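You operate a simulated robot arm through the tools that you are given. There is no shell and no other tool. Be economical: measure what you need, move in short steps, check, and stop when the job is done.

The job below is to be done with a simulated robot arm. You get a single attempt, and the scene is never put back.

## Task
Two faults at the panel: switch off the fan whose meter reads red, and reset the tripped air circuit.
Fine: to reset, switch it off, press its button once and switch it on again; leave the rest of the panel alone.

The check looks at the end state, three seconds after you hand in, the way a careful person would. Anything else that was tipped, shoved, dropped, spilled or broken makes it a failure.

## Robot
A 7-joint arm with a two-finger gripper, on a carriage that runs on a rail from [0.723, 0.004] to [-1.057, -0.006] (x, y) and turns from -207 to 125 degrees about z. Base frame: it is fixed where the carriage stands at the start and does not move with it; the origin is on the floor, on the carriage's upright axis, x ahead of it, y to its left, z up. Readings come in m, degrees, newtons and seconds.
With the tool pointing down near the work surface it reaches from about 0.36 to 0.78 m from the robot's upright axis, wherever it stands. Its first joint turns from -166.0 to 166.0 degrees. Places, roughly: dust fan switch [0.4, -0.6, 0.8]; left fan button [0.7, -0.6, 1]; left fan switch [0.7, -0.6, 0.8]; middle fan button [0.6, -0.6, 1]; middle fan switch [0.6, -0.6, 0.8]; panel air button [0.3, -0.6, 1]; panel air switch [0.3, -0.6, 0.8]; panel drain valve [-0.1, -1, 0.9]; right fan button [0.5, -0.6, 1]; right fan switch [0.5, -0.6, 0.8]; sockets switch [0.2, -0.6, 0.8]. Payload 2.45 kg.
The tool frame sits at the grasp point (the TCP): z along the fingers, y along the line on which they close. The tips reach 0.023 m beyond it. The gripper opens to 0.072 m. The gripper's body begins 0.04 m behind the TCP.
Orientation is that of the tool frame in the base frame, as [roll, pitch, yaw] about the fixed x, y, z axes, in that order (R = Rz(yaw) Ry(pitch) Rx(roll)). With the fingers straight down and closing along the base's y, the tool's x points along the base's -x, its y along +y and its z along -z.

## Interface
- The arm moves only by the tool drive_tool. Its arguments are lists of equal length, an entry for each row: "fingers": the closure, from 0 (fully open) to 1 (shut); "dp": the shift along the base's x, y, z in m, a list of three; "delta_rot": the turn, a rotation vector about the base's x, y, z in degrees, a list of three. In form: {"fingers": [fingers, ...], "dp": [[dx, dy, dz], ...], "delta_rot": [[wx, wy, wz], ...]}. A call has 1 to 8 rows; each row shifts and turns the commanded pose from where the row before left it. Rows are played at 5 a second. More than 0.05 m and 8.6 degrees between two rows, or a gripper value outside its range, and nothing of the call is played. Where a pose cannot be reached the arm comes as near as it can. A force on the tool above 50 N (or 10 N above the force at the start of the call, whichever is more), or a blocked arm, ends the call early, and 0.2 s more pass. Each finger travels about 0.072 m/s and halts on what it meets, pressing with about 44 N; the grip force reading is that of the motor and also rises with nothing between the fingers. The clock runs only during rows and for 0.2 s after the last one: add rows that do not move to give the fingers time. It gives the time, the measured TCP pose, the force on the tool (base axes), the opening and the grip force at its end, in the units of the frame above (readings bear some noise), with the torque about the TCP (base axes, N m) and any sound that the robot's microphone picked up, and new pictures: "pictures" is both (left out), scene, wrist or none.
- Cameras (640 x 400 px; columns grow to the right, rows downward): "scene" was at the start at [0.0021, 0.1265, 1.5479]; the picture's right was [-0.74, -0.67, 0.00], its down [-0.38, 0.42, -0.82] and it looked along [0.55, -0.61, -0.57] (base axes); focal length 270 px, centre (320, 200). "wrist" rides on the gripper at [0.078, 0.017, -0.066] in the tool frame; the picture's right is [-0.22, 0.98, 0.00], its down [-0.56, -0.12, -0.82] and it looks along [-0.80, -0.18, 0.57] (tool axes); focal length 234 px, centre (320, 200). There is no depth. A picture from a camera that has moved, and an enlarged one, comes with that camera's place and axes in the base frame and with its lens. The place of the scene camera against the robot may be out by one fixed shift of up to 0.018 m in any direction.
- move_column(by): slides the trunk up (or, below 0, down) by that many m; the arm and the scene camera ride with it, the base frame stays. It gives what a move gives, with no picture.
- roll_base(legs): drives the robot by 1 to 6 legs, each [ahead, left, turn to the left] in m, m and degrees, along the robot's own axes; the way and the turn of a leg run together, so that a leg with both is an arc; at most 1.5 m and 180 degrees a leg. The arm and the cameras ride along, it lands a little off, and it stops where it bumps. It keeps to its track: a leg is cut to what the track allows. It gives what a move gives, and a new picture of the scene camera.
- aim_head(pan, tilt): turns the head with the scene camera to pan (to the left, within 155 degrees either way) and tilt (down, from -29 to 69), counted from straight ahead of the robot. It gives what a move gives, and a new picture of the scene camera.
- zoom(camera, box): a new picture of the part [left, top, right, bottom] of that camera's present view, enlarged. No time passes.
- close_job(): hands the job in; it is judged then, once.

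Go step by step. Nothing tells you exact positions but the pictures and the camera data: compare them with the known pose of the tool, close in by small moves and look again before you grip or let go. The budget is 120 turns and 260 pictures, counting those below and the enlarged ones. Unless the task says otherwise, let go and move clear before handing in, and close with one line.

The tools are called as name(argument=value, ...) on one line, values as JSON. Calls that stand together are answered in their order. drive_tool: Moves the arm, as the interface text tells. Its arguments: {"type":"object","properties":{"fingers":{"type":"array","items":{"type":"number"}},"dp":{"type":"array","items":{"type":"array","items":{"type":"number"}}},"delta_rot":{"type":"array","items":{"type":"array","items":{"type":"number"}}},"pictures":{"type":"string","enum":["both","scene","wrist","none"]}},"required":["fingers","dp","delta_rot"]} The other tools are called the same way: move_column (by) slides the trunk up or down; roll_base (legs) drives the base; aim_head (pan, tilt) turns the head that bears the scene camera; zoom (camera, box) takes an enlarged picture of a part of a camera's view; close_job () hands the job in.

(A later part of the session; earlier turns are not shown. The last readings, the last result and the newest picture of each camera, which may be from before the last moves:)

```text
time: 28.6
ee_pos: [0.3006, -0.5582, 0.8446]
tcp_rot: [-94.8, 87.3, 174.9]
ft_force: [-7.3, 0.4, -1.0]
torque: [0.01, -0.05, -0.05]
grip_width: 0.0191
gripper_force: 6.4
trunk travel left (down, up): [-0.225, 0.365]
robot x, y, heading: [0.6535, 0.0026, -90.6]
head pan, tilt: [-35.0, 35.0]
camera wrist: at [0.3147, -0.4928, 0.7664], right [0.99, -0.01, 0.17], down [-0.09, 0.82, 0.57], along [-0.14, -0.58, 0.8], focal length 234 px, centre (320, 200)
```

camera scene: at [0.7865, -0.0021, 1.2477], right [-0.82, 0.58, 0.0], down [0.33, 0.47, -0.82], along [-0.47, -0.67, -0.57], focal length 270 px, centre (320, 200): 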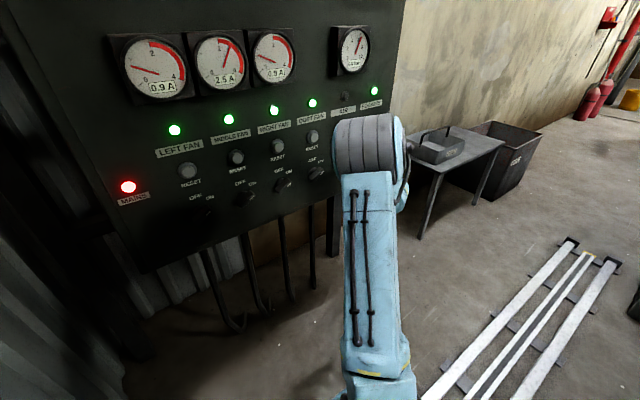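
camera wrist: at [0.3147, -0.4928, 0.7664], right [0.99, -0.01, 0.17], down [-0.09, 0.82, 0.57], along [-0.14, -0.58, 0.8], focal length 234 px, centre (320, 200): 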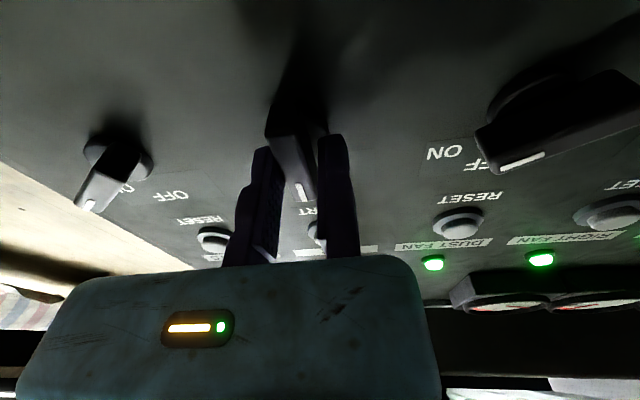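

The jaws widened slightly, which suggests the stop is reached. Opening and backing straight out.

drive_tool(fingers=[0.5, 0.4, 0.4, 0.4, 0.4, 0.4], dp=[[0, 0, 0], [0.002, 0, 0], [0, 0.02, 0], [0, 0.02, 0], [0, 0.02, 0], [0, 0.02, 0]], delta_rot=[[0, 0, 0], [0, -2, 0], [0, 0, 0], [0, 0, 0], [0, 0, 0], [0, 0, 0]], pictures="both")

zoom(camera="wrist", box=[160, 0, 480, 200])

```text
time: 30.0
ee_pos: [0.3088, -0.4829, 0.8571]
tcp_rot: [-111.1, 89.3, 158.7]
ft_force: [-0.4, -1.0, -0.6]
torque: [-0.07, 0.01, 0.06]
grip_width: 0.0432
gripper_force: 0.0
out of reach, approached as far as the arm can: row 6
trunk travel left (down, up): [-0.225, 0.365]
robot x, y, heading: [0.6485, 0.0032, -90.3]
head pan, tilt: [-35.0, 35.0]
camera scene: at [0.7867, -0.0027, 1.2476], right [-0.82, 0.58, 0.0], down [0.33, 0.47, -0.82], along [-0.47, -0.67, -0.57], focal length 270 px, centre (320, 200)
camera wrist: at [0.3255, -0.4164, 0.7786], right [0.98, -0.01, 0.21], down [-0.11, 0.82, 0.56], along [-0.17, -0.58, 0.8], focal length 234 px, centre (320, 200)
```

scene: 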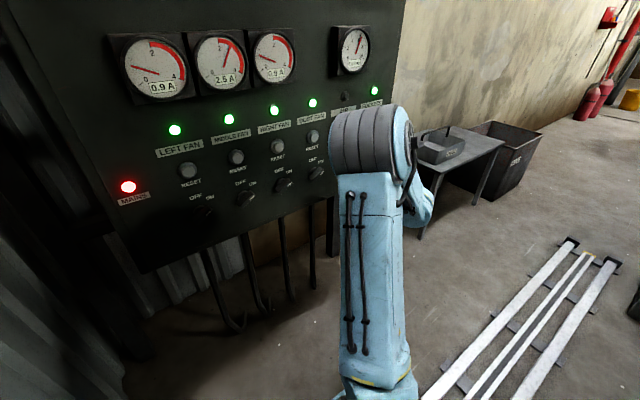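
wrist: 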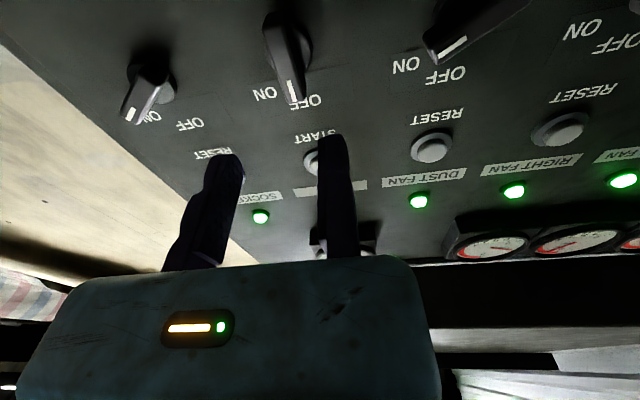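

```text
2.00 times, centred on (320, 100) of wrist
camera zoom: at [0.3255, -0.4164, 0.7786], right [0.98, -0.01, 0.21], down [-0.11, 0.82, 0.56], along [-0.17, -0.58, 0.8], focal length 468 px, centre (320, 400)
```

zoom: 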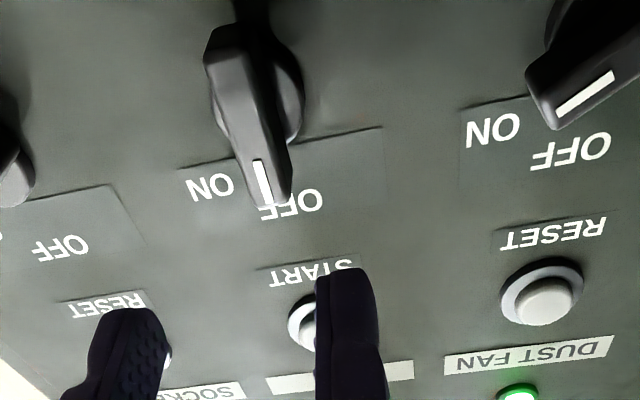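

AIR now points at OFF. Next I press START at about (0.290, -0.6, 0.954): raise the trunk, shut the fingers, and line up.

move_column(by=0.097)

drive_tool(fingers=[0.7, 1, 1, 1, 1], dp=[[-0.006, 0, 0], [-0.006, 0, 0], [-0.006, 0, 0], [0, 0, 0], [0, -0.01, 0]], delta_rot=[[0, 0, 0], [0, 0, 0], [0, 0, 0], [0, 0, 0], [0, 0, 0]], pictures="both")

zoom(camera="wrist", box=[200, 40, 440, 190])

```text
time: 31.3
ee_pos: [0.3093, -0.4827, 0.9539]
tcp_rot: [-108.2, 89.3, 161.5]
ft_force: [-0.8, -0.4, 0.0]
torque: [0.01, 0.01, -0.01]
grip_width: 0.0432
gripper_force: 0.1
trunk travel left (down, up): [-0.322, 0.268]
robot x, y, heading: [0.6512, 0.0037, -90.4]
head pan, tilt: [-35.0, 35.0]
```

```text
time: 32.5
ee_pos: [0.2901, -0.4917, 0.9542]
tcp_rot: [-109.2, 89.3, 160.3]
ft_force: [0.2, 0.4, 0.4]
torque: [0.03, 0.03, 0.0]
grip_width: 0.0001
gripper_force: 28.2
trunk travel left (down, up): [-0.322, 0.268]
robot x, y, heading: [0.6505, 0.0098, -90.3]
head pan, tilt: [-35.0, 35.0]
camera scene: at [0.7869, -0.0017, 1.3446], right [-0.82, 0.58, 0.0], down [0.33, 0.47, -0.82], along [-0.47, -0.67, -0.57], focal length 270 px, centre (320, 200)
camera wrist: at [0.3074, -0.4259, 0.8759], right [0.98, -0.01, 0.21], down [-0.11, 0.82, 0.56], along [-0.17, -0.58, 0.8], focal length 234 px, centre (320, 200)
```

scene: 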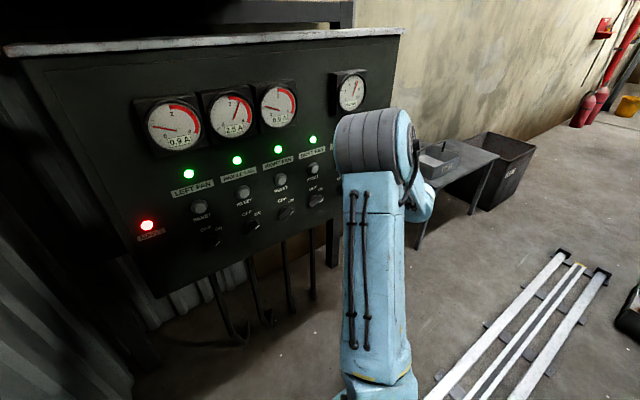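
wrist: 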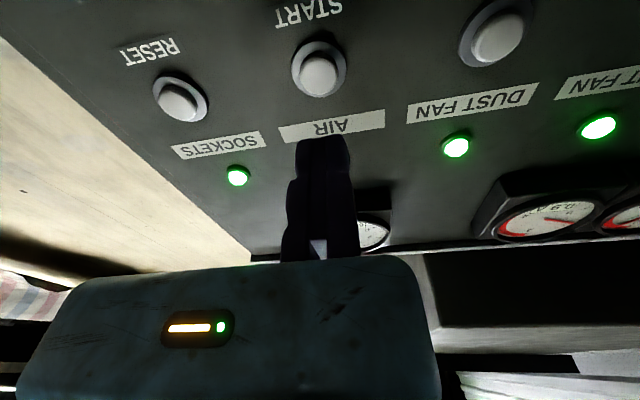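

```text
2.67 times, centred on (320, 115) of wrist
camera zoom: at [0.3074, -0.4259, 0.8759], right [0.98, -0.01, 0.21], down [-0.11, 0.82, 0.56], along [-0.17, -0.58, 0.8], focal length 624 px, centre (320, 427)
```

zoom: 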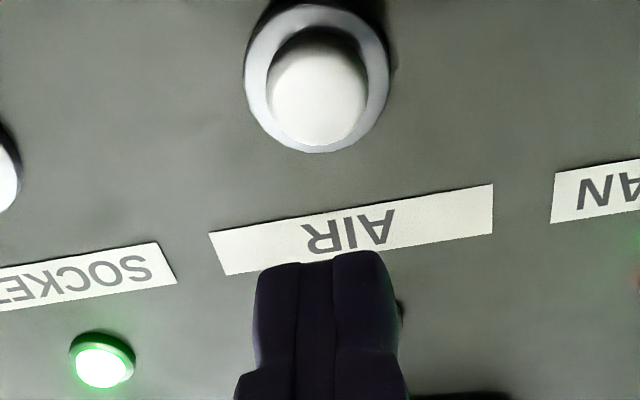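

The closed tips line up exactly with the START cap. Approaching and pressing in small steps.

drive_tool(fingers=[1, 1, 1, 1, 1, 1], dp=[[-0.001, -0.02, 0], [0, -0.02, 0], [0, -0.008, 0], [0, -0.005, 0], [0, -0.004, 0], [0, 0, 0]], delta_rot=[[0, 0, 0], [0, 0, 0], [0, 0, 0], [0, 0, 0], [0, 0, 0], [0, 0, 0]], pictures="wrist")

zoom(camera="wrist", box=[240, 80, 400, 180])

```text
time: 33.9
ee_pos: [0.2892, -0.549, 0.9538]
tcp_rot: [-108.4, 89.3, 161.3]
ft_force: [0.3, 0.0, 0.1]
torque: [-0.01, 0.03, 0.02]
grip_width: 0.0002
gripper_force: 28.5
trunk travel left (down, up): [-0.322, 0.268]
robot x, y, heading: [0.6502, 0.0013, -90.4]
head pan, tilt: [-35.0, 35.0]
camera wrist: at [0.3062, -0.4831, 0.8761], right [0.98, -0.01, 0.21], down [-0.11, 0.82, 0.56], along [-0.17, -0.58, 0.8], focal length 234 px, centre (320, 200)
```

wrist: 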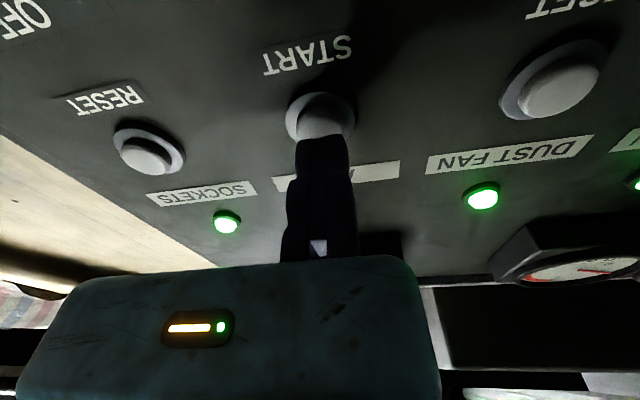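

```text
4.00 times, centred on (320, 130) of wrist
camera zoom: at [0.3062, -0.4831, 0.8761], right [0.98, -0.01, 0.21], down [-0.11, 0.82, 0.56], along [-0.17, -0.58, 0.8], focal length 937 px, centre (320, 480)
```

zoom: 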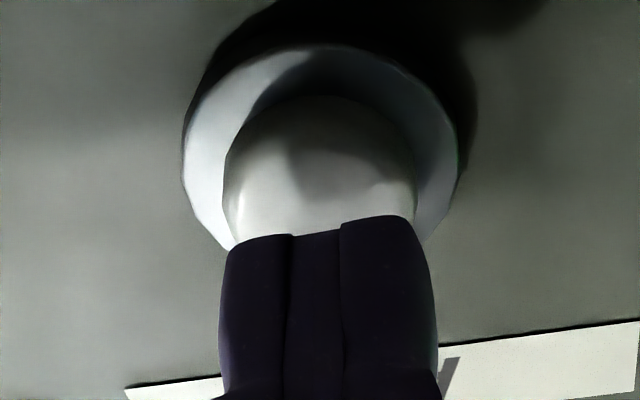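

Aligned and nearly touching. Continuing the single press in 3 mm steps.

drive_tool(fingers=[1, 1, 1], dp=[[0, -0.003, 0], [0, -0.003, 0], [0, -0.003, 0]], delta_rot=[[0, 0, 0], [0, 0, 0], [0, 0, 0]], pictures="none")

```text
time: 34.7
ee_pos: [0.2897, -0.5581, 0.9539]
tcp_rot: [-108.2, 89.2, 161.5]
ft_force: [-0.6, 0.9, -0.1]
torque: [0.03, -0.01, 0.01]
grip_width: 0.0061
gripper_force: 28.8
trunk travel left (down, up): [-0.322, 0.268]
robot x, y, heading: [0.6457, 0.0046, -90.6]
head pan, tilt: [-35.0, 35.0]
```

zoom(camera="wrist", box=[240, 80, 400, 180])

```text
4.00 times, centred on (320, 130) of wrist
camera zoom: at [0.3064, -0.4923, 0.8761], right [0.98, -0.01, 0.21], down [-0.11, 0.82, 0.56], along [-0.17, -0.58, 0.8], focal length 937 px, centre (320, 480)
```

zoom: 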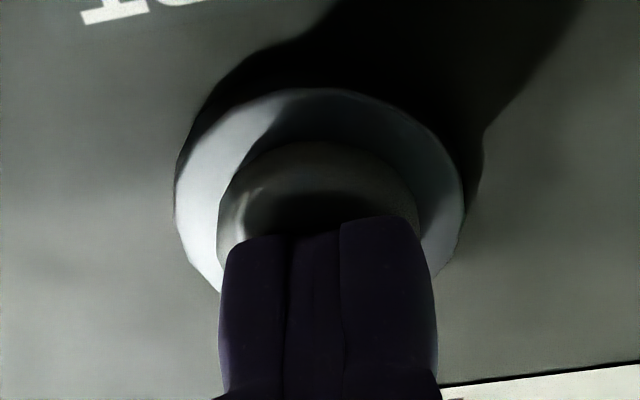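

drive_tool(fingers=[1, 1], dp=[[0, -0.003, 0], [0, -0.002, 0]], delta_rot=[[0, 0, 0], [0, 0, 0]], pictures="none")

zoom(camera="wrist", box=[240, 80, 400, 180])

```text
time: 35.3
ee_pos: [0.2903, -0.5642, 0.9544]
tcp_rot: [-106.4, 89.3, 163.3]
ft_force: [0.6, 2.8, 0.5]
torque: [-0.04, -0.02, -0.02]
grip_width: 0.006
gripper_force: 28.0
trunk travel left (down, up): [-0.322, 0.268]
robot x, y, heading: [0.6496, 0.0001, -90.1]
head pan, tilt: [-35.0, 35.0]
heard: click
```

```text
4.00 times, centred on (320, 130) of wrist
camera zoom: at [0.3064, -0.497, 0.876], right [0.98, -0.01, 0.21], down [-0.11, 0.82, 0.56], along [-0.17, -0.58, 0.8], focal length 937 px, centre (320, 480)
```

zoom: 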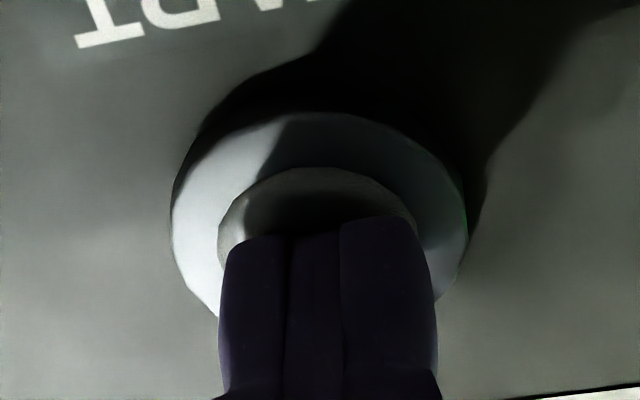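

A click: the button is pressed. Backing straight out, once.

drive_tool(fingers=[1, 1, 1, 0.6, 0.4], dp=[[0, 0.025, 0], [0, 0.025, 0], [0, 0.02, 0], [0, 0, 0], [0, 0, 0]], delta_rot=[[0, 0, 0], [0, 0, 0], [0, 0, 0], [0, 0, 0], [0, 0, 0]], pictures="wrist")

move_column(by=-0.1)

zoom(camera="wrist", box=[160, 0, 480, 200])

```text
time: 36.5
ee_pos: [0.2898, -0.493, 0.9543]
tcp_rot: [-108.0, 89.3, 161.7]
ft_force: [-0.1, 0.4, 0.6]
torque: [0.0, -0.03, -0.01]
grip_width: 0.0431
gripper_force: 0.1
trunk travel left (down, up): [-0.322, 0.268]
robot x, y, heading: [0.6507, 0.0045, -90.5]
head pan, tilt: [-35.0, 35.0]
camera wrist: at [0.3064, -0.4269, 0.876], right [0.98, -0.01, 0.21], down [-0.11, 0.82, 0.56], along [-0.17, -0.58, 0.8], focal length 234 px, centre (320, 200)
```

wrist: 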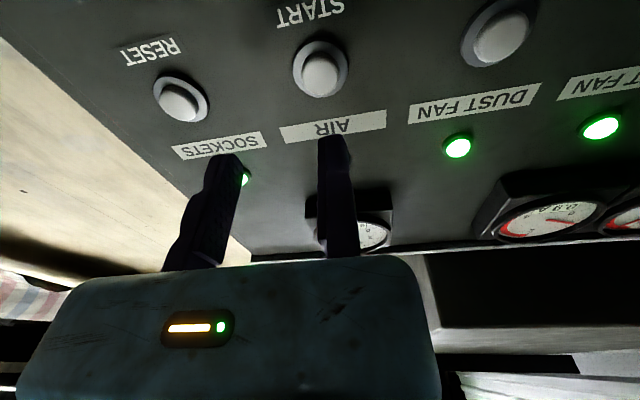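

```text
time: 37.8
ee_pos: [0.2899, -0.4922, 0.8542]
tcp_rot: [-107.8, 89.3, 161.9]
ft_force: [1.2, 0.4, -0.8]
torque: [0.0, 0.02, -0.02]
grip_width: 0.0433
gripper_force: 0.0
trunk travel left (down, up): [-0.222, 0.368]
robot x, y, heading: [0.6511, 0.0021, -90.4]
head pan, tilt: [-35.0, 35.0]
```

```text
2.00 times, centred on (320, 100) of wrist
camera zoom: at [0.3063, -0.427, 0.7761], right [0.98, -0.01, 0.21], down [-0.11, 0.82, 0.56], along [-0.17, -0.58, 0.8], focal length 468 px, centre (320, 400)
```

zoom: 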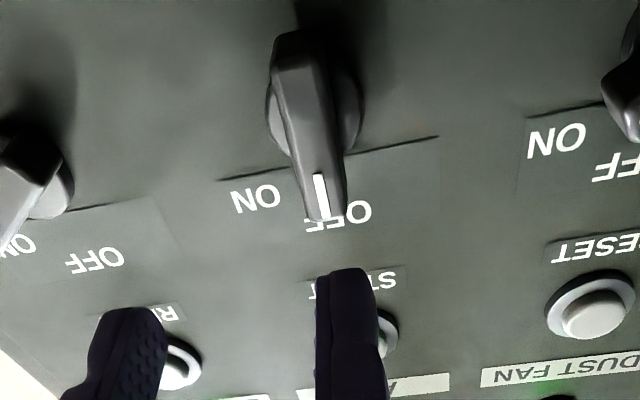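

Aligning with the knob again (fixed jaw on its left, x≈0.3025), then advancing in steps.

drive_tool(fingers=[0.4, 0.4, 0.4, 0.4, 0.4, 0.4], dp=[[0.0125, 0, -0.009], [0, -0.02, 0], [0, -0.02, 0], [0, -0.014, 0], [0, -0.013, 0], [0, 0, 0]], delta_rot=[[0, 0, 0], [0, 0, 0], [0, 0, 0], [0, 0, 0], [0, 0, 0], [0, 0, 0]], pictures="wrist")

```text
time: 39.2
ee_pos: [0.3028, -0.5603, 0.8455]
tcp_rot: [-108.2, 89.3, 161.5]
ft_force: [-0.4, -0.1, 0.7]
torque: [0.0, 0.0, 0.0]
grip_width: 0.0432
gripper_force: 0.2
trunk travel left (down, up): [-0.222, 0.368]
robot x, y, heading: [0.6501, 0.0044, -90.3]
head pan, tilt: [-35.0, 35.0]
camera wrist: at [0.3192, -0.4945, 0.767], right [0.98, -0.01, 0.21], down [-0.11, 0.82, 0.56], along [-0.17, -0.58, 0.8], focal length 234 px, centre (320, 200)
```

wrist: 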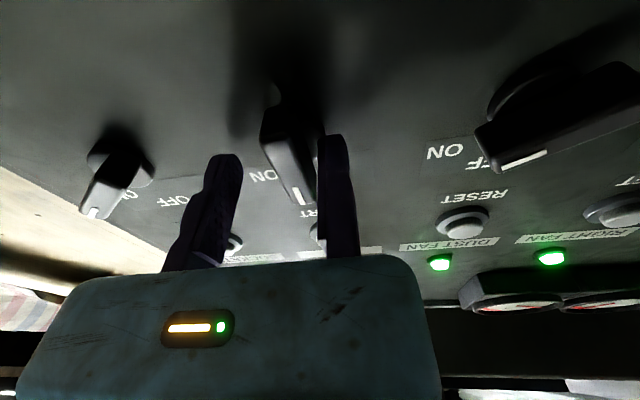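

The bar sits between the jaws without contact. Closing, then turning back −60° to ON.

drive_tool(fingers=[0.6, 0.8, 0.85, 0.85], dp=[[0, 0, 0], [0, 0, 0], [0, 0, 0], [0, 0, 0]], delta_rot=[[0, 0, 0], [0, 0, 0], [0, 0, 0], [0, 0, 0]], pictures="none")

drive_tool(fingers=[0.85, 0.85, 0.85, 0.85, 0.85, 0.85, 0.85, 0.85], dp=[[-0.0002, 0, 0.0015], [-0.0004, 0, 0.0014], [-0.0006, 0, 0.0014], [-0.0008, 0, 0.0012], [-0.0009, 0, 0.0012], [-0.0012, 0, 0.0009], [-0.0012, 0, 0.0008], [-0.0006, 0, 0.0003]], delta_rot=[[0, -8.5, 0], [0, -8.5, 0], [0, -8.5, 0], [0, -8.5, 0], [0, -8.5, 0], [0, -8.5, 0], [0, -8.5, 0], [0, -4, 0]], pictures="both")

```text
time: 40.2
ee_pos: [0.3025, -0.5598, 0.8453]
tcp_rot: [-107.9, 89.3, 162.0]
ft_force: [-6.3, -1.4, 0.1]
torque: [0.01, -0.01, -0.02]
grip_width: 0.0197
gripper_force: 7.2
trunk travel left (down, up): [-0.222, 0.368]
robot x, y, heading: [0.6502, 0.0049, -90.5]
head pan, tilt: [-35.0, 35.0]
```

```text
time: 42.0
ee_pos: [0.2957, -0.5602, 0.8542]
tcp_rot: [90.4, 27.1, 0.3]
ft_force: [-5.1, 0.5, -4.4]
torque: [0.0, 0.1, -0.06]
grip_width: 0.0182
gripper_force: 5.8
trunk travel left (down, up): [-0.222, 0.368]
robot x, y, heading: [0.6537, 0.0027, -90.2]
head pan, tilt: [-35.0, 35.0]
camera scene: at [0.7865, -0.0021, 1.2446], right [-0.82, 0.58, 0.0], down [0.33, 0.47, -0.82], along [-0.47, -0.67, -0.57], focal length 270 px, centre (320, 200)
camera wrist: at [0.3725, -0.4941, 0.8333], right [0.25, -0.01, 0.97], down [-0.56, 0.82, 0.15], along [-0.79, -0.58, 0.2], focal length 234 px, centre (320, 200)
```

scene: 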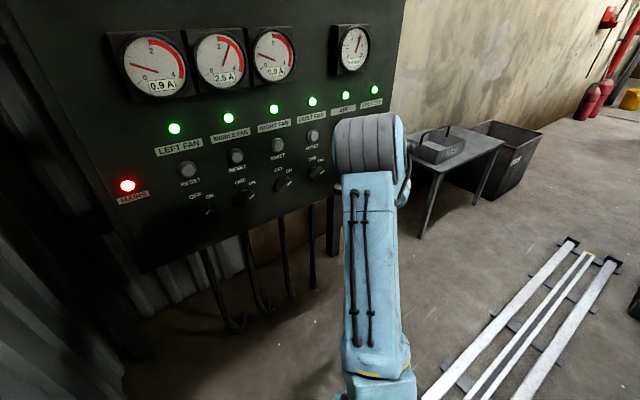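
wrist: 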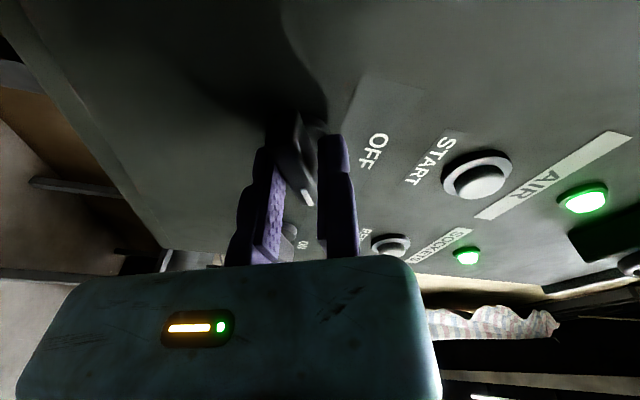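

The AIR lamp is green. A small final nudge to the ON stop, then I'll open and back out.

drive_tool(fingers=[0.85, 0.85, 0.5, 0.4, 0.4, 0.4, 0.4, 0.4], dp=[[-0.0003, 0, 0.0002], [0, 0, 0], [0, 0, 0], [0.001, 0, 0.002], [0, 0.02, 0], [0, 0.02, 0], [0, 0.02, 0], [0, 0.01, 0]], delta_rot=[[0, -3, 0], [0, 0, 0], [0, 0, 0], [0, 2, 0], [0, 0, 0], [0, 0, 0], [0, 0, 0], [0, 0, 0]], pictures="wrist")

zoom(camera="wrist", box=[160, 0, 480, 200])

```text
time: 43.8
ee_pos: [0.2982, -0.4904, 0.8562]
tcp_rot: [90.6, 26.2, 0.2]
ft_force: [0.2, 0.3, 0.4]
torque: [-0.01, -0.01, -0.02]
grip_width: 0.0434
gripper_force: 0.1
trunk travel left (down, up): [-0.222, 0.368]
robot x, y, heading: [0.6486, 0.0047, -90.3]
head pan, tilt: [-35.0, 35.0]
camera wrist: at [0.3742, -0.4241, 0.8369], right [0.24, -0.01, 0.97], down [-0.56, 0.82, 0.14], along [-0.8, -0.58, 0.19], focal length 234 px, centre (320, 200)
```

wrist: 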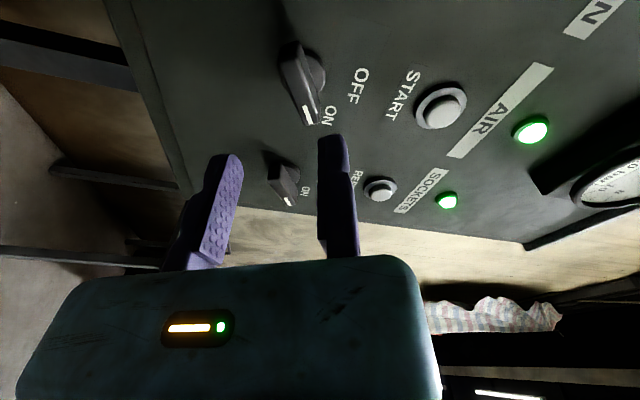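

```text
2.00 times, centred on (320, 100) of wrist
camera zoom: at [0.3742, -0.4241, 0.8369], right [0.24, -0.01, 0.97], down [-0.56, 0.82, 0.14], along [-0.8, -0.58, 0.19], focal length 468 px, centre (320, 400)
```

zoom: 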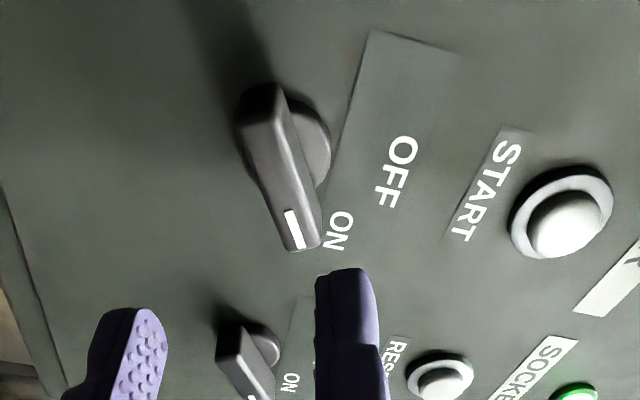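

AIR is reset and lit, with the pointer at ON. For the middle fan (x≈0.62) the arm has to come from the other side, so I'll unroll, tilt the tool back down, shift the base right, and swing across in front of the panel.

drive_tool(fingers=[0.2, 0.2, 0.2, 0.2, 0.2, 0.2, 0.2, 0.2], dp=[[0, 0, 0], [0, 0, 0], [0, 0, 0], [0, 0, 0], [0, 0, 0], [0, 0, 0], [0, 0, 0], [0, 0, 0]], delta_rot=[[0, 8, 0], [0, 8, 0], [0, 8, 0], [0, 8, 0], [0, 8, 0], [0, 8, 0], [0, 8, 0], [0, 7.5, 0]], pictures="none")

drive_tool(fingers=[0.2, 0.2, 0.2, 0.2, 0.2, 0.2, 0.2, 0.2], dp=[[0, 0.008, 0.01], [0, 0.008, 0.01], [0, 0.008, 0.01], [0, 0.008, 0.01], [0, 0.008, 0.01], [0, 0.008, 0.01], [0, 0.008, 0.01], [0, 0.008, 0.01]], delta_rot=[[8.2, 0, 0], [8.2, 0, 0], [8.2, 0, 0], [8.2, 0, 0], [8.2, 0, 0], [8.2, 0, 0], [8.2, 0, 0], [8.2, 0, 0]], pictures="both")

```text
time: 45.6
ee_pos: [0.2965, -0.4901, 0.8562]
tcp_rot: [136.6, 89.7, 46.2]
ft_force: [0.1, -0.7, 1.0]
torque: [-0.06, 0.01, 0.0]
grip_width: 0.0573
gripper_force: 0.1
trunk travel left (down, up): [-0.222, 0.368]
robot x, y, heading: [0.6533, 0.0045, -90.3]
head pan, tilt: [-35.0, 35.0]
```

```text
time: 47.4
ee_pos: [0.2965, -0.4262, 0.9365]
tcp_rot: [-179.8, 24.1, 89.7]
ft_force: [0.8, 0.5, 0.0]
torque: [0.0, 0.04, -0.04]
grip_width: 0.058
gripper_force: 0.0
trunk travel left (down, up): [-0.222, 0.368]
robot x, y, heading: [0.6493, 0.0014, -90.2]
head pan, tilt: [-35.0, 35.0]
camera scene: at [0.7869, -0.0018, 1.2446], right [-0.82, 0.58, 0.0], down [0.33, 0.47, -0.82], along [-0.47, -0.67, -0.57], focal length 270 px, centre (320, 200)
camera wrist: at [0.3154, -0.3284, 0.9642], right [0.97, -0.21, 0.09], down [-0.12, -0.18, 0.98], along [-0.19, -0.96, -0.2], focal length 234 px, centre (320, 200)
```

scene: 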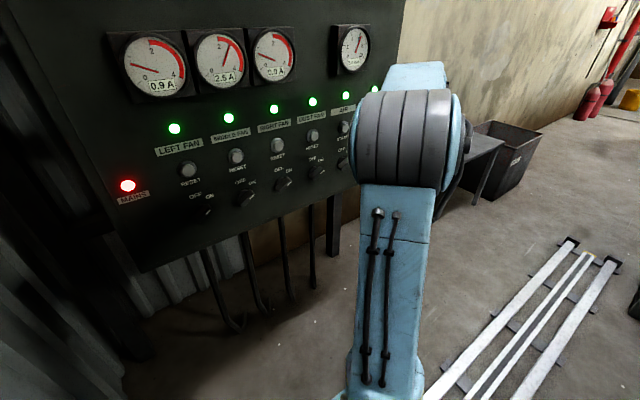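
wrist: 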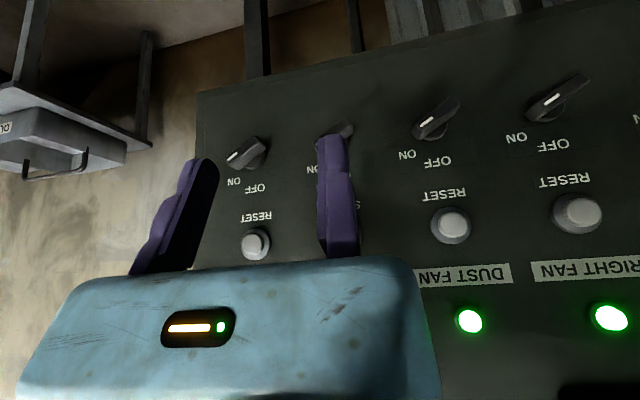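

Finishing the tilt to straight down, then sliding the base right to x≈0.15.

drive_tool(fingers=[0.2, 0.2, 0.2, 0.2], dp=[[0, 0.008, 0.01], [0, 0.008, 0.01], [0, 0.008, 0.01], [0, 0, 0]], delta_rot=[[8.1, 0, 0], [8.1, 0, 0], [8.0, 0, 0], [0, 0, 0]], pictures="none")

roll_base(legs=[[0, -0.5, 0]])

```text
time: 48.4
ee_pos: [0.2976, -0.402, 0.9672]
tcp_rot: [-179.7, -0.1, 89.8]
ft_force: [-0.2, -0.8, 0.4]
torque: [0.0, -0.01, 0.01]
grip_width: 0.0578
gripper_force: 0.0
trunk travel left (down, up): [-0.222, 0.368]
robot x, y, heading: [0.6527, 0.0064, -90.3]
head pan, tilt: [-35.0, 35.0]
```

```text
time: 51.5
ee_pos: [-0.2042, -0.4062, 0.9671]
tcp_rot: [-179.8, 0.0, 89.7]
ft_force: [1.0, -0.6, -0.5]
torque: [0.01, -0.04, 0.0]
grip_width: 0.0577
gripper_force: 0.1
trunk travel left (down, up): [-0.222, 0.368]
robot x, y, heading: [0.1467, 0.0012, -90.1]
head pan, tilt: [-35.0, 35.0]
camera scene: at [0.2855, -0.0045, 1.2446], right [-0.82, 0.58, 0.0], down [0.33, 0.47, -0.82], along [-0.47, -0.67, -0.57], focal length 270 px, centre (320, 200)
```

scene: 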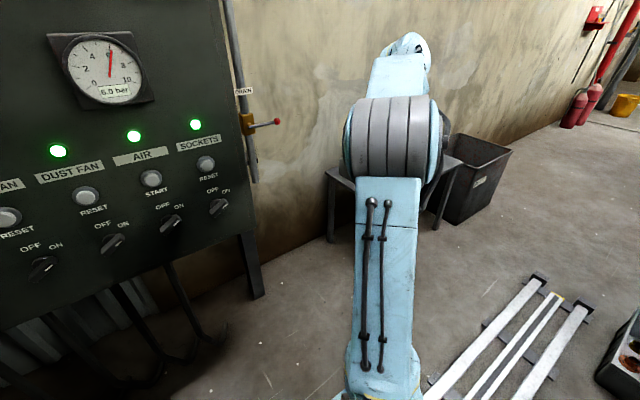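

Swinging the downward-pointing tool across in front of the panel at y≈-0.40.

drive_tool(fingers=[0.2, 0.2, 0.2, 0.2, 0.2, 0.2, 0.2, 0.2], dp=[[0.048, 0, 0], [0.048, 0, 0], [0.048, 0, 0], [0.048, 0, 0], [0.048, 0, 0], [0.048, 0, 0], [0.048, 0, 0], [0.048, 0, 0]], delta_rot=[[0, 0, 0], [0, 0, 0], [0, 0, 0], [0, 0, 0], [0, 0, 0], [0, 0, 0], [0, 0, 0], [0, 0, 0]], pictures="scene")

```text
time: 53.3
ee_pos: [0.1816, -0.4057, 0.9659]
tcp_rot: [-179.7, 0.0, 89.7]
ft_force: [-0.5, -0.3, -0.1]
torque: [-0.01, -0.05, 0.03]
grip_width: 0.0574
gripper_force: 0.0
trunk travel left (down, up): [-0.222, 0.368]
robot x, y, heading: [0.1478, 0.0033, -90.2]
head pan, tilt: [-35.0, 35.0]
camera scene: at [0.2851, -0.0045, 1.2447], right [-0.82, 0.58, 0.0], down [0.33, 0.47, -0.82], along [-0.47, -0.67, -0.57], focal length 270 px, centre (320, 200)
```

scene: 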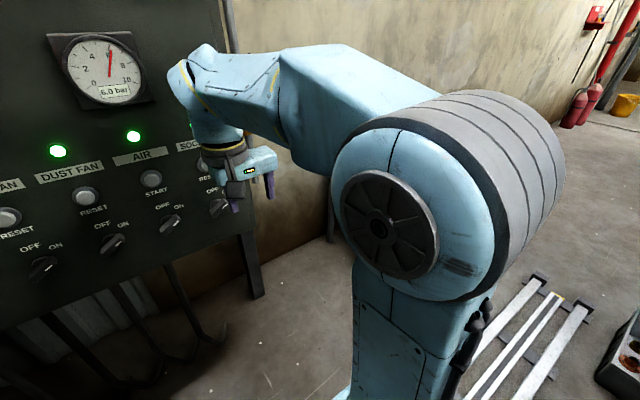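

Turning the carriage left 60° carries the arm round and keeps the head away from it; afterwards I'll re-square the tool.

roll_base(legs=[[0, 0, 60]])

aim_head(pan=-20, tilt=30)

```text
time: 56.3
ee_pos: [0.5172, -0.1747, 0.9668]
tcp_rot: [-179.6, 0.0, 149.6]
ft_force: [-0.7, -0.2, -0.6]
torque: [0.0, -0.02, -0.04]
grip_width: 0.0575
gripper_force: 0.0
trunk travel left (down, up): [-0.222, 0.368]
robot x, y, heading: [0.1527, 0.0012, -30.3]
head pan, tilt: [-35.0, 35.0]
camera scene: at [0.2294, 0.1178, 1.2446], right [-0.91, -0.42, 0.0], down [-0.24, 0.52, -0.82], along [0.34, -0.74, -0.57], focal length 270 px, centre (320, 200)
```

scene: 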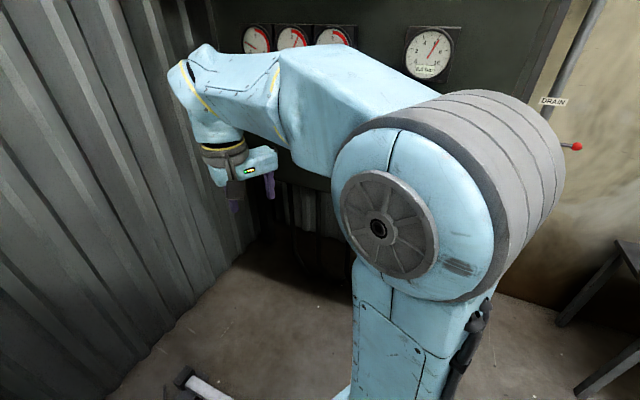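

```text
time: 57.1
ee_pos: [0.5181, -0.1745, 0.9677]
tcp_rot: [-179.7, 0.0, 149.7]
ft_force: [-0.7, 0.5, -0.5]
torque: [-0.01, 0.0, 0.03]
grip_width: 0.0577
gripper_force: 0.0
trunk travel left (down, up): [-0.222, 0.368]
robot x, y, heading: [0.1503, -0.0003, -30.0]
head pan, tilt: [-20.0, 30.0]
camera scene: at [0.2503, 0.1282, 1.2524], right [-0.77, -0.64, 0.0], down [-0.32, 0.38, -0.87], along [0.55, -0.67, -0.5], focal length 270 px, centre (320, 200)
```

scene: 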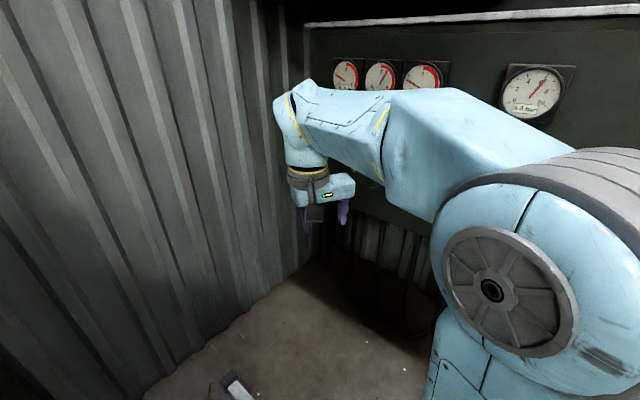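

Re-squaring the tool yaw by −60° while moving toward (0.61, −0.33).

drive_tool(fingers=[0.2, 0.2, 0.2, 0.2, 0.2, 0.2, 0.2, 0.2], dp=[[0.011, -0.019, 0], [0.011, -0.019, 0], [0.011, -0.019, 0], [0.011, -0.019, 0], [0.011, -0.019, 0], [0.011, -0.019, 0], [0.011, -0.019, 0], [0.011, -0.019, 0]], delta_rot=[[0, 0, -7.5], [0, 0, -7.5], [0, 0, -7.5], [0, 0, -7.5], [0, 0, -7.5], [0, 0, -7.5], [0, 0, -7.5], [0, 0, -7.5]], pictures="scene")

drive_tool(fingers=[0.2, 0.2, 0.2, 0.2, 0.2, 0.2, 0.2, 0.2], dp=[[0.001, -0.012, -0.006], [0.001, -0.012, -0.006], [0.001, -0.012, -0.006], [0.001, -0.012, -0.006], [0.001, -0.012, -0.006], [0.001, -0.012, -0.006], [0.001, -0.012, -0.006], [0.001, -0.012, -0.006]], delta_rot=[[-8.2, 0, 0], [-8.2, 0, 0], [-8.2, 0, 0], [-8.2, 0, 0], [-8.2, 0, 0], [-8.2, 0, 0], [-8.2, 0, 0], [-8.2, 0, 0]], pictures="both")

```text
time: 58.9
ee_pos: [0.6054, -0.3265, 0.9669]
tcp_rot: [-179.8, 0.0, 89.7]
ft_force: [-1.3, 0.2, 0.5]
torque: [0.0, 0.01, 0.01]
grip_width: 0.0576
gripper_force: 0.0
trunk travel left (down, up): [-0.222, 0.368]
robot x, y, heading: [0.1516, -0.0024, -30.2]
head pan, tilt: [-20.0, 30.0]
camera scene: at [0.2501, 0.1285, 1.2524], right [-0.77, -0.64, 0.0], down [-0.32, 0.38, -0.87], along [0.55, -0.67, -0.5], focal length 270 px, centre (320, 200)
```

scene: 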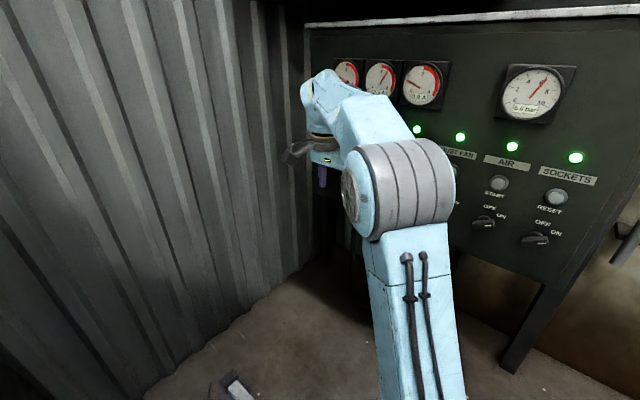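

```text
time: 60.7
ee_pos: [0.6127, -0.4224, 0.9173]
tcp_rot: [179.6, 65.7, 89.3]
ft_force: [0.7, -0.2, 0.3]
torque: [0.02, -0.02, 0.01]
grip_width: 0.0576
gripper_force: 0.1
trunk travel left (down, up): [-0.222, 0.368]
robot x, y, heading: [0.1512, -0.004, -30.0]
head pan, tilt: [-20.0, 30.0]
camera scene: at [0.2501, 0.1283, 1.2525], right [-0.77, -0.64, 0.0], down [-0.32, 0.38, -0.87], along [0.55, -0.67, -0.5], focal length 270 px, centre (320, 200)
camera wrist: at [0.631, -0.3307, 0.874], right [0.97, -0.1, 0.2], down [-0.12, 0.52, 0.85], along [-0.18, -0.85, 0.49], focal length 234 px, centre (320, 200)
```

scene: 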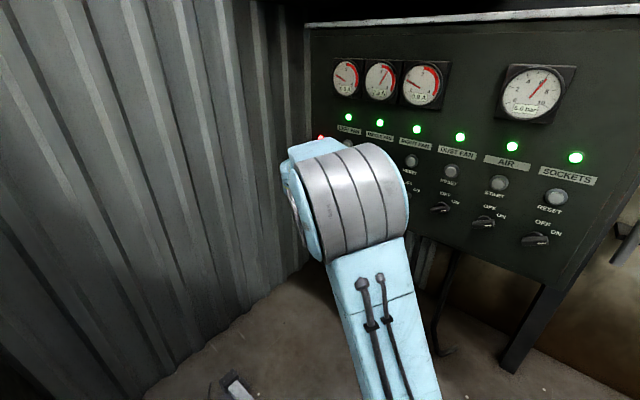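
wrist: 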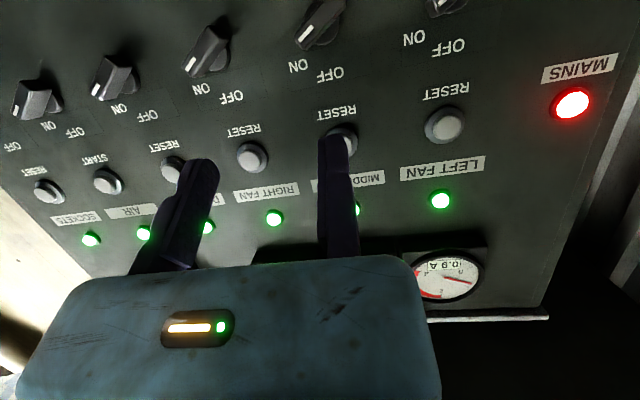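

The middle-fan column is right ahead (knob at wrist ≈(320,22)). Finishing the tilt and rolling −60° for the bar.

drive_tool(fingers=[0.2, 0.2, 0.2, 0.2, 0.2, 0.2, 0.2, 0.2], dp=[[0.002, -0.012, -0.018], [0.002, -0.012, -0.018], [0.002, -0.012, -0.018], [0, -0.01, -0.018], [0, 0, 0], [0, 0, 0], [0, 0, 0], [0, 0, 0]], delta_rot=[[-8.1, 0, 0], [-8.1, 0, 0], [-8.1, 0, 0], [0, -8.5, 0], [0, -8.5, 0], [0, -8.5, 0], [0, -8.5, 0], [0, -8.5, 0]], pictures="none")

drive_tool(fingers=[0.2, 0.2, 0.2, 0.2], dp=[[0, 0, 0], [0, 0, 0], [0, 0, 0], [0, 0, 0]], delta_rot=[[0, -8.5, 0], [0, -8.5, 0], [0, -2, 0], [0, 0, 0]], pictures="both")

zoom(camera="wrist", box=[200, 0, 440, 150])

```text
time: 62.5
ee_pos: [0.6199, -0.4684, 0.8471]
tcp_rot: [90.4, 47.2, 0.2]
ft_force: [-0.3, 0.5, 0.0]
torque: [-0.03, 0.01, 0.02]
grip_width: 0.0578
gripper_force: 0.0
trunk travel left (down, up): [-0.222, 0.368]
robot x, y, heading: [0.148, 0.0027, -30.1]
head pan, tilt: [-20.0, 30.0]
```

```text
time: 63.5
ee_pos: [0.6191, -0.4685, 0.8466]
tcp_rot: [90.2, 28.1, 0.1]
ft_force: [1.4, 0.5, -0.6]
torque: [0.0, 0.0, -0.01]
grip_width: 0.0578
gripper_force: 0.1
trunk travel left (down, up): [-0.222, 0.368]
robot x, y, heading: [0.1497, 0.0041, -30.2]
head pan, tilt: [-20.0, 30.0]
camera scene: at [0.2503, 0.1282, 1.2524], right [-0.77, -0.64, 0.0], down [-0.32, 0.38, -0.87], along [0.55, -0.67, -0.5], focal length 270 px, centre (320, 200)
camera wrist: at [0.6952, -0.4027, 0.8246], right [0.27, -0.01, 0.96], down [-0.55, 0.82, 0.16], along [-0.79, -0.57, 0.22], focal length 234 px, centre (320, 200)
```

scene: 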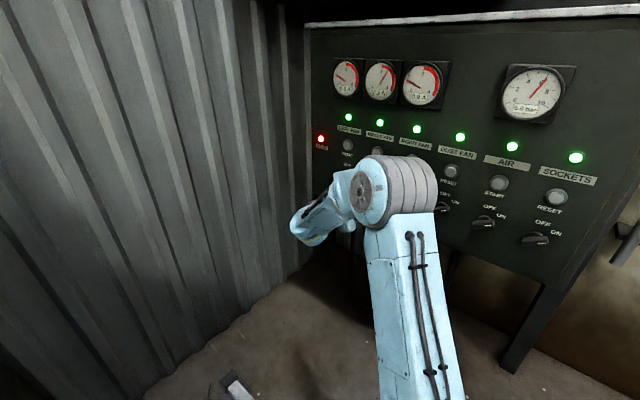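
wrist: 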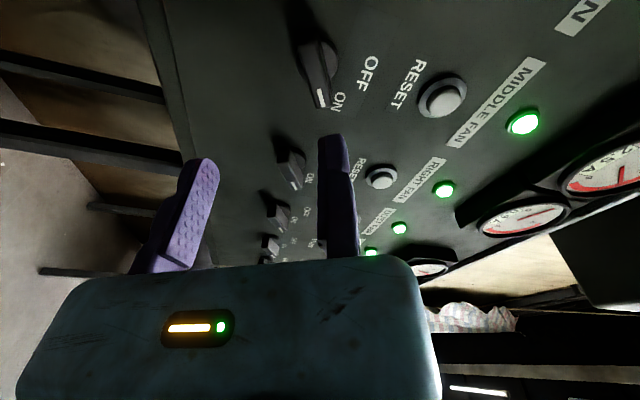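

```text
2.67 times, centred on (320, 75) of wrist
camera zoom: at [0.6952, -0.4027, 0.8246], right [0.27, -0.01, 0.96], down [-0.55, 0.82, 0.16], along [-0.79, -0.57, 0.22], focal length 624 px, centre (320, 533)
```

zoom: 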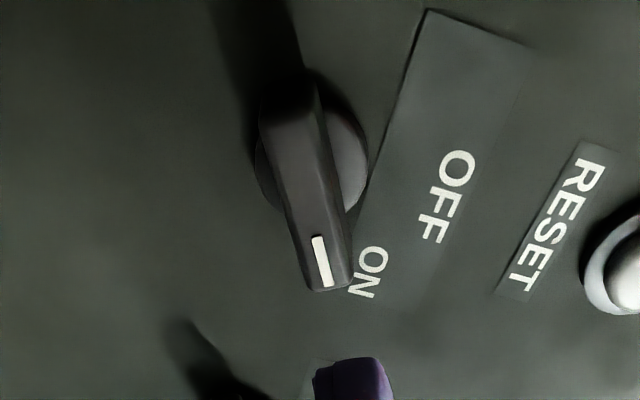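

The middle knob is at about (0.6155, 0.844). Offsetting for the fixed jaw and advancing to y≈-0.535 for a check.

drive_tool(fingers=[0.2, 0.2, 0.2, 0.2], dp=[[0.0015, 0, 0.008], [0, -0.033, 0], [0, -0.033, 0], [0, 0, 0]], delta_rot=[[0, 0, 0], [0, 0, 0], [0, 0, 0], [0, 0, 0]], pictures="none")

zoom(camera="wrist", box=[160, 0, 400, 230])

```text
time: 64.5
ee_pos: [0.6202, -0.534, 0.8545]
tcp_rot: [90.4, 28.2, 0.1]
ft_force: [-0.9, 0.0, -0.2]
torque: [0.04, 0.0, -0.01]
grip_width: 0.0577
gripper_force: 0.0
trunk travel left (down, up): [-0.222, 0.368]
robot x, y, heading: [0.1467, 0.0003, -30.2]
head pan, tilt: [-20.0, 30.0]
```

```text
1.74 times, centred on (280, 115) of wrist
camera zoom: at [0.6972, -0.4693, 0.8325], right [0.27, -0.01, 0.96], down [-0.55, 0.82, 0.16], along [-0.79, -0.57, 0.22], focal length 407 px, centre (390, 348)
```

zoom: 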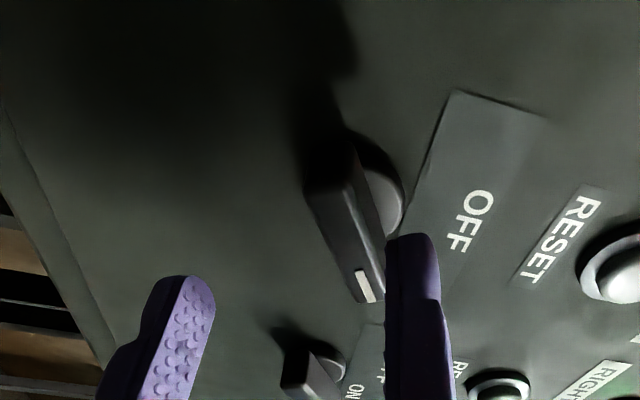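

Clearance looks good. Advancing to grasp depth and closing.

drive_tool(fingers=[0.2, 0.2, 0.2, 0.2, 0.5, 0.8, 0.85, 0.85], dp=[[0, -0.009, 0], [0, -0.009, 0], [0, -0.008, 0], [0, 0, 0], [0, 0, 0], [0, 0, 0], [0, 0, 0], [0, 0, 0]], delta_rot=[[0, 0, 0], [0, 0, 0], [0, 0, 0], [0, 0, 0], [0, 0, 0], [0, 0, 0], [0, 0, 0], [0, 0, 0]], pictures="none")

zoom(camera="wrist", box=[200, 60, 400, 185])

```text
time: 66.3
ee_pos: [0.6209, -0.562, 0.8532]
tcp_rot: [90.5, 28.2, 0.1]
ft_force: [-3.5, 2.2, -5.2]
torque: [0.0, 0.07, 0.0]
grip_width: 0.0187
gripper_force: 6.0
trunk travel left (down, up): [-0.222, 0.368]
robot x, y, heading: [0.1506, -0.0002, -30.4]
head pan, tilt: [-20.0, 30.0]
```

```text
3.20 times, centred on (300, 122) of wrist
camera zoom: at [0.6969, -0.4951, 0.8321], right [0.27, -0.01, 0.96], down [-0.55, 0.82, 0.16], along [-0.79, -0.57, 0.22], focal length 749 px, centre (384, 448)
```

zoom: 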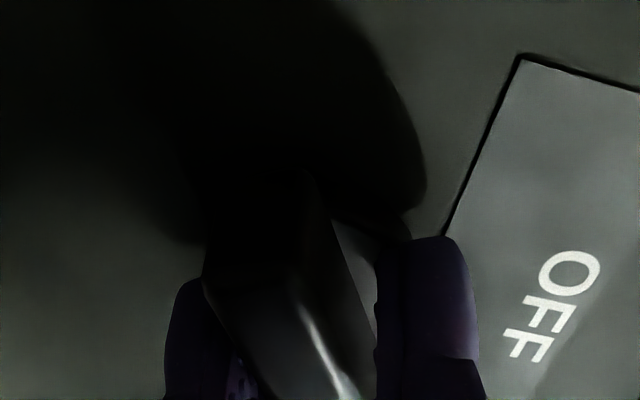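

Same grip as before. Turning +60° (plus a few degrees to the stop) to OFF.

drive_tool(fingers=[0.85, 0.85, 0.85, 0.85, 0.85, 0.85, 0.85, 0.85], dp=[[0.0012, 0, -0.0008], [0.0012, 0, -0.0009], [0.0009, 0, -0.0012], [0.0008, 0, -0.0012], [0.0006, 0, -0.0014], [0.0004, 0, -0.0014], [0.0002, 0, -0.0015], [0, 0, -0.0009]], delta_rot=[[0, 8.5, 0], [0, 8.5, 0], [0, 8.5, 0], [0, 8.5, 0], [0, 8.5, 0], [0, 8.5, 0], [0, 8.5, 0], [0, 5, 0]], pictures="wrist")

```text
time: 68.1
ee_pos: [0.6258, -0.561, 0.8443]
tcp_rot: [-92.2, 87.3, 177.6]
ft_force: [-6.8, 0.3, -1.8]
torque: [-0.04, -0.08, 0.0]
grip_width: 0.0198
gripper_force: 6.4
trunk travel left (down, up): [-0.222, 0.368]
robot x, y, heading: [0.15, 0.0019, -30.2]
head pan, tilt: [-20.0, 30.0]
camera wrist: at [0.6392, -0.4948, 0.7664], right [0.99, -0.01, 0.17], down [-0.09, 0.82, 0.57], along [-0.14, -0.57, 0.81], focal length 234 px, centre (320, 200)
```

wrist: 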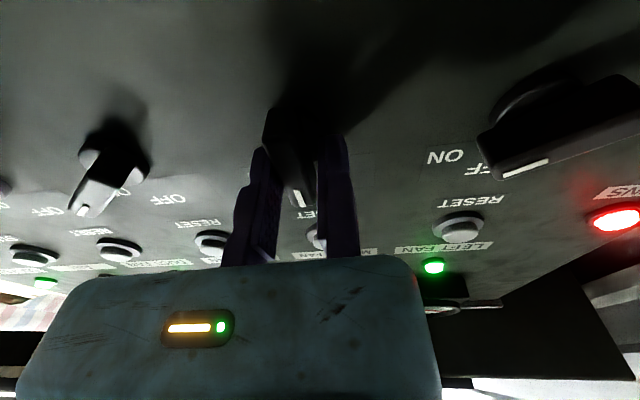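

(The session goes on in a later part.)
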